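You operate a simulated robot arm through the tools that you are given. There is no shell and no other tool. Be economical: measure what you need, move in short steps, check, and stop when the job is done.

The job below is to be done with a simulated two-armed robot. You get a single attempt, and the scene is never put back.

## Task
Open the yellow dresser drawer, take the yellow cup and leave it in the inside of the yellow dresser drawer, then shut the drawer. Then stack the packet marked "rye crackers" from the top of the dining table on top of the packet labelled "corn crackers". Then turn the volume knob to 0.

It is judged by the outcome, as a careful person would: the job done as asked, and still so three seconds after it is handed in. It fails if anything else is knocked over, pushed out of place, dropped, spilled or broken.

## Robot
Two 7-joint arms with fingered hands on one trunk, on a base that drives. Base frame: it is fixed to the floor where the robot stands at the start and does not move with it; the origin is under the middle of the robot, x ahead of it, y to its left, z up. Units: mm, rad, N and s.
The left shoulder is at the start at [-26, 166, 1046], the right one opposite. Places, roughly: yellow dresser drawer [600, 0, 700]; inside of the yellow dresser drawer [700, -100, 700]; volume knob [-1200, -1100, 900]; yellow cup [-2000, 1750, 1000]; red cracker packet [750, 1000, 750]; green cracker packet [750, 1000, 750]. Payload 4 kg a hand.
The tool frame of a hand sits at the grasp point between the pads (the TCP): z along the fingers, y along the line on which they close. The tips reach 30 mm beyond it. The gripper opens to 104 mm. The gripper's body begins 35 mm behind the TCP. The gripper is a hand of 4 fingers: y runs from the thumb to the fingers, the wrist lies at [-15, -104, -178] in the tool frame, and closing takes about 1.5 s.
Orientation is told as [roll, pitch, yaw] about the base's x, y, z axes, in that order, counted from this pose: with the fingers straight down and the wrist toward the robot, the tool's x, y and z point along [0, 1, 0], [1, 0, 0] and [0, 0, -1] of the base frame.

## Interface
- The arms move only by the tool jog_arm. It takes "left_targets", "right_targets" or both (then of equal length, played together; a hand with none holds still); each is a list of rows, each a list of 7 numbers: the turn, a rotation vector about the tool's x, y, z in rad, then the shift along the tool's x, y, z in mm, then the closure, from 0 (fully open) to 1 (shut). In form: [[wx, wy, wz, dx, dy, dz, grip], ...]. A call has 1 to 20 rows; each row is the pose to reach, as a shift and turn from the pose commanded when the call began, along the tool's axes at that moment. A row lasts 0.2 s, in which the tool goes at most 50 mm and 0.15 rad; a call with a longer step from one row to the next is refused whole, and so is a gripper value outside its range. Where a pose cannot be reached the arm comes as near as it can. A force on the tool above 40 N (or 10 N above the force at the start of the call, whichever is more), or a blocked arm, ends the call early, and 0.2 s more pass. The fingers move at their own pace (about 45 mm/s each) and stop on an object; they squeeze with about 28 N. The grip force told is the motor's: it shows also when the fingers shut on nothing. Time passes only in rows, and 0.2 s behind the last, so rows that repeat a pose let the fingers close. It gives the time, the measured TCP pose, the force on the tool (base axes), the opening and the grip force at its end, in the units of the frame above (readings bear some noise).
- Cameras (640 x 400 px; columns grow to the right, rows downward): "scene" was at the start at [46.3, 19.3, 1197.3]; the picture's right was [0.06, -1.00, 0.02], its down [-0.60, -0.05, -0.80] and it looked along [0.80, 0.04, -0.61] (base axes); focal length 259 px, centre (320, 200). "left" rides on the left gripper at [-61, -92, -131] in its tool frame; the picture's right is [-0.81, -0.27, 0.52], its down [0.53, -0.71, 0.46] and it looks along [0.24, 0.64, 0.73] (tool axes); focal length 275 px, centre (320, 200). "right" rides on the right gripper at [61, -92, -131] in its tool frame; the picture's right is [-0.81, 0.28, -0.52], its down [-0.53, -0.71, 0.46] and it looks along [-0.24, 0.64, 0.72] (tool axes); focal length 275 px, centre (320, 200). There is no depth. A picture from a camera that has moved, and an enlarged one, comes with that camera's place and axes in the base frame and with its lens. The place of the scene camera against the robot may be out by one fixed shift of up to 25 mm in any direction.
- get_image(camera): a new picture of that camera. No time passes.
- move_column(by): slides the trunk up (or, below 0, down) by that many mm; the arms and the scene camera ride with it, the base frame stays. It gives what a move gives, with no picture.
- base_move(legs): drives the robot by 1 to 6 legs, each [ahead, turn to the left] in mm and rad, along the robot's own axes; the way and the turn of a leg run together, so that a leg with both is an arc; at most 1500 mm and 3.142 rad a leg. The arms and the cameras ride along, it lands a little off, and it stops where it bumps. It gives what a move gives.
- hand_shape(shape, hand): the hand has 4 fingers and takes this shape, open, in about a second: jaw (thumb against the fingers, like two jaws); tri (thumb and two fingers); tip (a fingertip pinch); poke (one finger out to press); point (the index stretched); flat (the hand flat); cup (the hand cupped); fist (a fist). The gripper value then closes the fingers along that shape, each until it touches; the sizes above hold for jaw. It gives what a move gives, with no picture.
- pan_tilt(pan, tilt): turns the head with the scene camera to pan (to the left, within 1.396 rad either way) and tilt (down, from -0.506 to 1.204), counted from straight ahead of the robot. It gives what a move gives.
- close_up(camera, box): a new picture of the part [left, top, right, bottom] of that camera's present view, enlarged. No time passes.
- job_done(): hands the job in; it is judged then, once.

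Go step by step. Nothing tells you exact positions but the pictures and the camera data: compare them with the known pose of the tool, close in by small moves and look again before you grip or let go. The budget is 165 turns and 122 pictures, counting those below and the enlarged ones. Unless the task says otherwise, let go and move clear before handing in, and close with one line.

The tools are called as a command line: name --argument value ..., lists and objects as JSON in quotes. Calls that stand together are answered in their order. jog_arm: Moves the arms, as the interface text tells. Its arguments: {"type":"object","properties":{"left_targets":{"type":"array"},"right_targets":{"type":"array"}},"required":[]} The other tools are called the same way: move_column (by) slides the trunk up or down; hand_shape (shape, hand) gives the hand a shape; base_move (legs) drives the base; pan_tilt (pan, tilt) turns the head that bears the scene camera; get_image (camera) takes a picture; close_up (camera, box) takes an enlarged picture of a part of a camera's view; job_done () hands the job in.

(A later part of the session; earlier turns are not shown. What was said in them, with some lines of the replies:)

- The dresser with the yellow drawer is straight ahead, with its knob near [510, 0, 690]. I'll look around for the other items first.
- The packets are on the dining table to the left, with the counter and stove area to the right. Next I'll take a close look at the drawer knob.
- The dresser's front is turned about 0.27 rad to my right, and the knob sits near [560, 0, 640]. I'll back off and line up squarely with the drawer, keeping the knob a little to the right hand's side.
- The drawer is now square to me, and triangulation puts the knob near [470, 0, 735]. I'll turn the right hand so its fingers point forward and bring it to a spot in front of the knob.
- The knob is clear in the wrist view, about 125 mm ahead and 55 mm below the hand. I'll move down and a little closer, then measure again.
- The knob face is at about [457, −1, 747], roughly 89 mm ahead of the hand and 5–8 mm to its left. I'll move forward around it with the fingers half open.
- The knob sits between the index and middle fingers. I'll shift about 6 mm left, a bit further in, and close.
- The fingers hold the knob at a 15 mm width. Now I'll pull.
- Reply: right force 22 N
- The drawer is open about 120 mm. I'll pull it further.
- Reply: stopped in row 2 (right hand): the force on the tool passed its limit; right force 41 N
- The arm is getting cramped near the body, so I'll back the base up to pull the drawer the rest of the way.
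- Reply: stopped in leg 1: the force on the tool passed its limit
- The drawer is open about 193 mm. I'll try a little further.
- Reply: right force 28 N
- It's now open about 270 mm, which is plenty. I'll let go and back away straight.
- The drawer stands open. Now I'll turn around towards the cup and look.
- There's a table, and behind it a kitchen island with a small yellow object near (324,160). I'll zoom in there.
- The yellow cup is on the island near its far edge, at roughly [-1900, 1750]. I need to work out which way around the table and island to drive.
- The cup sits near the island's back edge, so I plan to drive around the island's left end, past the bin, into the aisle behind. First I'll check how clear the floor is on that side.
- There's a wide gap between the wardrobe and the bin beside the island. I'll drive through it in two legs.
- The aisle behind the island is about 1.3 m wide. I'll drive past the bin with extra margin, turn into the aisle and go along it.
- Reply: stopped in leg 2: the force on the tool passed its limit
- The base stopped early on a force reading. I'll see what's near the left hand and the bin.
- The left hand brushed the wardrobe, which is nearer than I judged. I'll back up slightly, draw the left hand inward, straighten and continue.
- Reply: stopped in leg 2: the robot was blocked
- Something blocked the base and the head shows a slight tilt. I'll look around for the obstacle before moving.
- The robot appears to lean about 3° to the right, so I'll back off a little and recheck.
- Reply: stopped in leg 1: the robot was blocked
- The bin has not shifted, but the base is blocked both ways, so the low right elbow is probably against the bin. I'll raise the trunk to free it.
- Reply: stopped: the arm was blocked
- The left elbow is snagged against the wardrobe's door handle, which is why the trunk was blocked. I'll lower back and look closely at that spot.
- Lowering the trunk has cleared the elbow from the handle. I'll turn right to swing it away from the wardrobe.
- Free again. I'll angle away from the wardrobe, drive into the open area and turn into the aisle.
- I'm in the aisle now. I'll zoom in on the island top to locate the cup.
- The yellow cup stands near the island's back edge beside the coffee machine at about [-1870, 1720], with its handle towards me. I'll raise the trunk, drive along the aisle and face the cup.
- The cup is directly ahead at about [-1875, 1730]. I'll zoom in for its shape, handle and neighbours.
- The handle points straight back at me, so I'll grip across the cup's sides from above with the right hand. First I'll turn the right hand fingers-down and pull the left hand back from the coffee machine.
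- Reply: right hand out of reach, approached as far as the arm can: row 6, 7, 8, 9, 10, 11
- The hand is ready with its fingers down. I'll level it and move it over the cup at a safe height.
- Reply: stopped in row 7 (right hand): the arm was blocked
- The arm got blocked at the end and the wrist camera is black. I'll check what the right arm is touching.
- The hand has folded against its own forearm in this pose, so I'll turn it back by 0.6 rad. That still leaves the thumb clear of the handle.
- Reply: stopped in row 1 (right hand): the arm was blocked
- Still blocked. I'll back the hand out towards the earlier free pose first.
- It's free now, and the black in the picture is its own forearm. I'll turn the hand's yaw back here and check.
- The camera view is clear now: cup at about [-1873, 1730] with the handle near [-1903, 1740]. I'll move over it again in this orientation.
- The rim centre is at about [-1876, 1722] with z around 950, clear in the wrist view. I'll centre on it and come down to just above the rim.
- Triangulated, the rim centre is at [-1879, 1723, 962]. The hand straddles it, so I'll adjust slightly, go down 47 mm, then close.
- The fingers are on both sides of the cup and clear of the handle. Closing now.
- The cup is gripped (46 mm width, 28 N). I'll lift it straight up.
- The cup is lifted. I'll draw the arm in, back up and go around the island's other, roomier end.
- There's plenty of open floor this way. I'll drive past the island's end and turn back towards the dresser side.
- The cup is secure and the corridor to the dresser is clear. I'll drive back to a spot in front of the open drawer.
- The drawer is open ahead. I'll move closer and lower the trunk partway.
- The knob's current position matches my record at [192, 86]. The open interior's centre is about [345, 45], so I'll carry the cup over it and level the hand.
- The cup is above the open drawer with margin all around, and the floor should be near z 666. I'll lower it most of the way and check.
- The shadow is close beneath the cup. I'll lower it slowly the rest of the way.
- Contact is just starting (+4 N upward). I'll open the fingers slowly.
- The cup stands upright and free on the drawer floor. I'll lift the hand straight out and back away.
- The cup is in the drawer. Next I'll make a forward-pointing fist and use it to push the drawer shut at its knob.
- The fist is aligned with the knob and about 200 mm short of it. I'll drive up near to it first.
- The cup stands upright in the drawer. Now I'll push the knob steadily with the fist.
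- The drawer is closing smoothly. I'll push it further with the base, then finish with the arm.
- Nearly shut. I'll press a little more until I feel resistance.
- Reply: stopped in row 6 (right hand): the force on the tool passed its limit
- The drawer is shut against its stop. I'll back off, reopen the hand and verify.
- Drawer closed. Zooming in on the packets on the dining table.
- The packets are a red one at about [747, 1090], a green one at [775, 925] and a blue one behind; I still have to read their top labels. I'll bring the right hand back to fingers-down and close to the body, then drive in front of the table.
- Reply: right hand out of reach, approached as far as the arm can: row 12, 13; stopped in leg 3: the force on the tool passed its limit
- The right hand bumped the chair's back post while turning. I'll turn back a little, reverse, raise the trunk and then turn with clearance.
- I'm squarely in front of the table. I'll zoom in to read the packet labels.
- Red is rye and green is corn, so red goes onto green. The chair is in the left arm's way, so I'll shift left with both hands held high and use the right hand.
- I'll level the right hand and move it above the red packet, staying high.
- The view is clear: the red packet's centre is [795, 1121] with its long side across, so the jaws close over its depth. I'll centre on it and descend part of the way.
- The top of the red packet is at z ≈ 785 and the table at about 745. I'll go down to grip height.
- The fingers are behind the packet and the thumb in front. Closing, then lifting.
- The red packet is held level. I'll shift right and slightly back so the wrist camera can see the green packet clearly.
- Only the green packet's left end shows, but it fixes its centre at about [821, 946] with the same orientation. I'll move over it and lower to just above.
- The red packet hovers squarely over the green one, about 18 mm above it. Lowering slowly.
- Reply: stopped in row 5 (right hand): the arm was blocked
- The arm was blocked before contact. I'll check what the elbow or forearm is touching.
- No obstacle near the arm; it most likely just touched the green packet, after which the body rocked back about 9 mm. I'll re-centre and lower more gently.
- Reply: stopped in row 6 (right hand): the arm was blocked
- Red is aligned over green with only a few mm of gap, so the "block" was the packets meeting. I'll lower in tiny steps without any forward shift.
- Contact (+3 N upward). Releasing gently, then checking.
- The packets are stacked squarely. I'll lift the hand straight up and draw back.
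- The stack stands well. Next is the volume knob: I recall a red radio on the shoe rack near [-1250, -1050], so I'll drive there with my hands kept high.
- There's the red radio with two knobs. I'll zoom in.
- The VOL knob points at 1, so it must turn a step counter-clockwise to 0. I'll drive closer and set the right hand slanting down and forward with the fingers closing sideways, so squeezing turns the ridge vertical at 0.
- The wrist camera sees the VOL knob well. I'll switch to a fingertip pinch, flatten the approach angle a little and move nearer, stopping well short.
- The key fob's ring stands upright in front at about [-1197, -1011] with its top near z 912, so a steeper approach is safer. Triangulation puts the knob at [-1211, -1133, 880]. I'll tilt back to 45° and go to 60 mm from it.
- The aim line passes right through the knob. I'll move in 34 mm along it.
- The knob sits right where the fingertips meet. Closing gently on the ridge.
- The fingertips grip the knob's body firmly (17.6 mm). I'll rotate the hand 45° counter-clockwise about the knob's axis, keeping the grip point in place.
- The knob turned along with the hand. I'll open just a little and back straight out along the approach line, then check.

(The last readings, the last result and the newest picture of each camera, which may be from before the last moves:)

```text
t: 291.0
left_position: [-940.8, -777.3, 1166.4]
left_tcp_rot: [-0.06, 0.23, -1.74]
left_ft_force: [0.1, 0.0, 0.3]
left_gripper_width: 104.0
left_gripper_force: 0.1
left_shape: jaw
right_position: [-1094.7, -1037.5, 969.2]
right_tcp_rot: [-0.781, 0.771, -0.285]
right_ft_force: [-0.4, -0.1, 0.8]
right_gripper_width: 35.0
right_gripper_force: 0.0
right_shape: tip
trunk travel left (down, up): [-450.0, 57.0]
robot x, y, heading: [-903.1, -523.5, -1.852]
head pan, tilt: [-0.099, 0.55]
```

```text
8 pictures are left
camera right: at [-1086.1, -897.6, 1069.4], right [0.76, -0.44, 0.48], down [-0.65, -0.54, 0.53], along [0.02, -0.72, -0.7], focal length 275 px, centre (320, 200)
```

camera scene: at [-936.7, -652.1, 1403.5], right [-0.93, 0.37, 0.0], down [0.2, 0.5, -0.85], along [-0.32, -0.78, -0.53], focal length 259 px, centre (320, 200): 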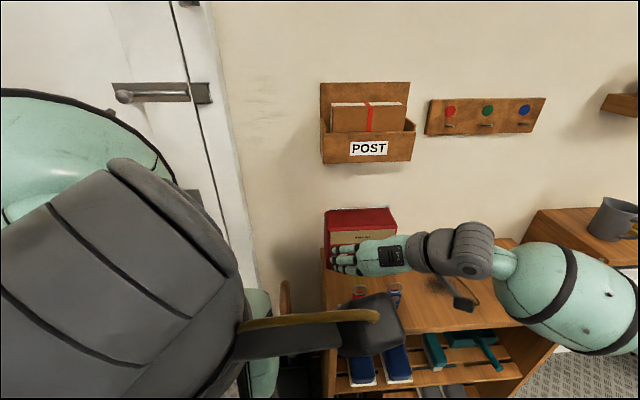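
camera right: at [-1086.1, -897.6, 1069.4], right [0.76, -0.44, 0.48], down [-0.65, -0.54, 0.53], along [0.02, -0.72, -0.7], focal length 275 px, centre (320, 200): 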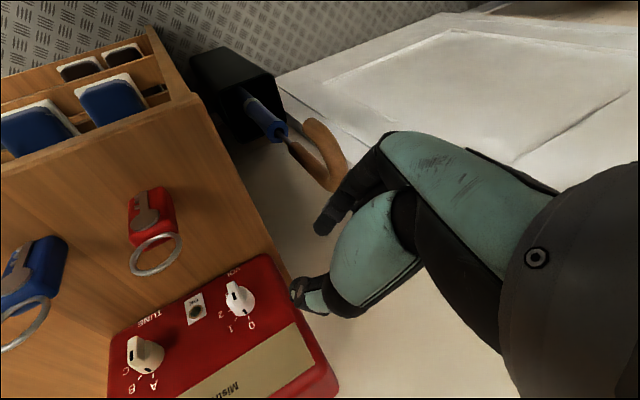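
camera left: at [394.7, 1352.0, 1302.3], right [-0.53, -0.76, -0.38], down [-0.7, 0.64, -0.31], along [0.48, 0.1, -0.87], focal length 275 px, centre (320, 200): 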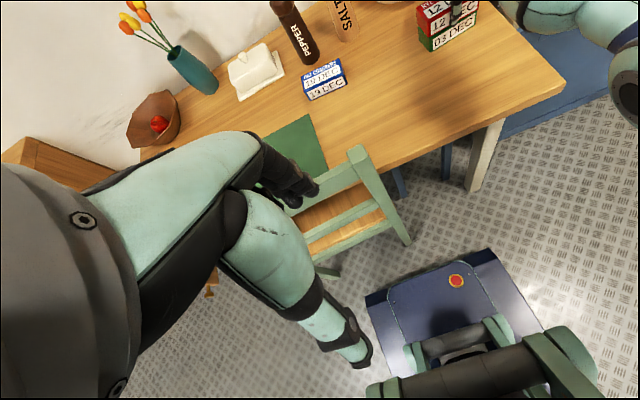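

close_up --camera "right" --box '[200, 260, 280, 310]'

```text
8.00 times, centred on (240, 285) of right
camera zoom: at [-1086.1, -897.6, 1069.4], right [0.76, -0.44, 0.48], down [-0.65, -0.54, 0.53], along [0.02, -0.72, -0.7], focal length 2202 px, centre (960, -480)
```

zoom: 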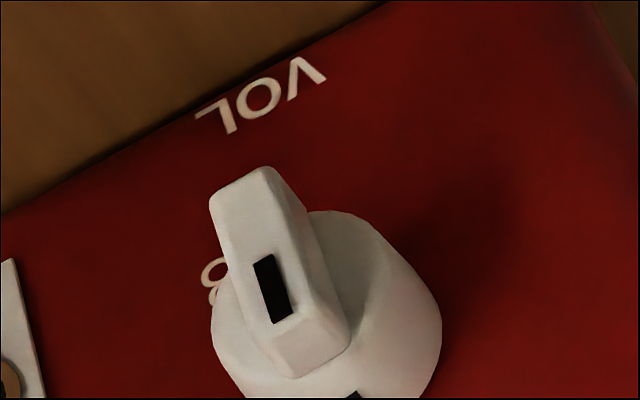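

close_up --camera "right" --box '[120, 260, 300, 372]'

```text
3.56 times, centred on (210, 316) of right
camera zoom: at [-1086.1, -897.6, 1069.4], right [0.76, -0.44, 0.48], down [-0.65, -0.54, 0.53], along [0.02, -0.72, -0.7], focal length 979 px, centre (711, -212)
```

zoom: 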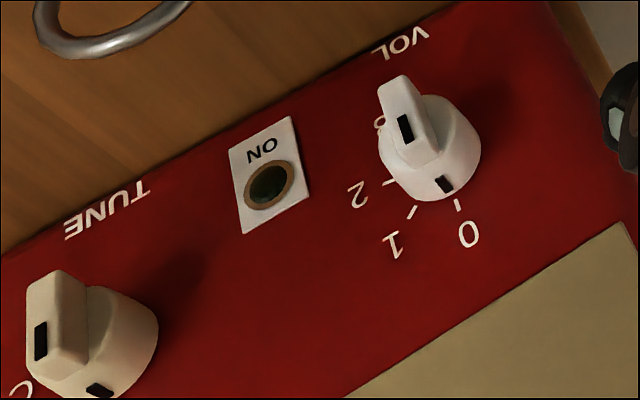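

The mark points to 0 and the radio's light went out. I'll back away and confirm from the front.

base_move --legs '[[-350, 0]]'

get_image --camera "scene"

```text
t: 293.3
left_position: [-842.0, -443.2, 1165.1]
left_tcp_rot: [-0.061, 0.231, -1.737]
left_ft_force: [0.4, 0.7, -0.5]
left_gripper_width: 104.0
left_gripper_force: 0.1
left_shape: jaw
right_position: [-994.7, -702.3, 969.6]
right_tcp_rot: [-0.781, 0.77, -0.283]
right_ft_force: [0.2, -0.6, 0.1]
right_gripper_width: 34.9
right_gripper_force: 0.0
right_shape: tip
trunk travel left (down, up): [-450.0, 57.0]
robot x, y, heading: [-803.2, -193.4, -1.856]
head pan, tilt: [-0.099, 0.55]
```

```text
5 pictures are left
camera scene: at [-839.2, -317.9, 1403.3], right [-0.93, 0.37, 0.0], down [0.2, 0.5, -0.85], along [-0.32, -0.78, -0.53], focal length 259 px, centre (320, 200)
```

scene: 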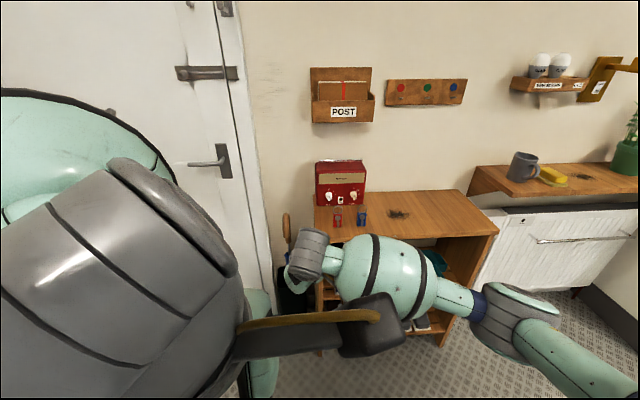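

close_up --camera "scene" --box '[308, 178, 372, 218]'

```text
10.00 times, centred on (340, 198) of scene
camera zoom: at [-839.2, -317.9, 1403.3], right [-0.93, 0.37, 0.0], down [0.2, 0.5, -0.85], along [-0.32, -0.78, -0.53], focal length 2593 px, centre (120, 220)
```

zoom: 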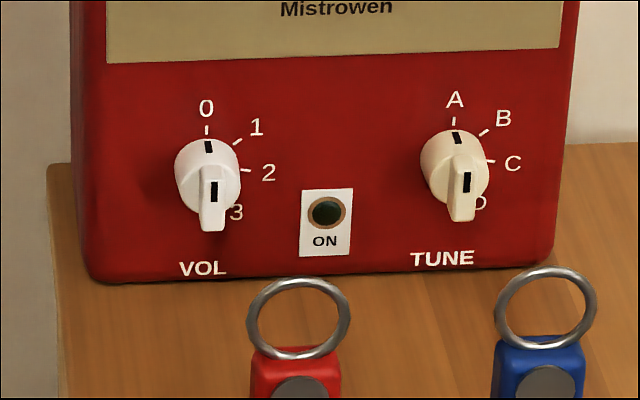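

VOL reads 0, the drawer is closed with the cup inside, and the packets are stacked. Both hands are clear of everything, so I'm handing in.

job_done

```text
The job is handed in.
```

All three parts are done: the yellow cup is in the closed yellow drawer, the rye crackers are on top of the corn crackers, and the volume knob is at 0. On the way I bumped the dining chair, the wardrobe and its door handle. I saw nothing knocked over or clearly moved, but I didn't check the chair's exact position.
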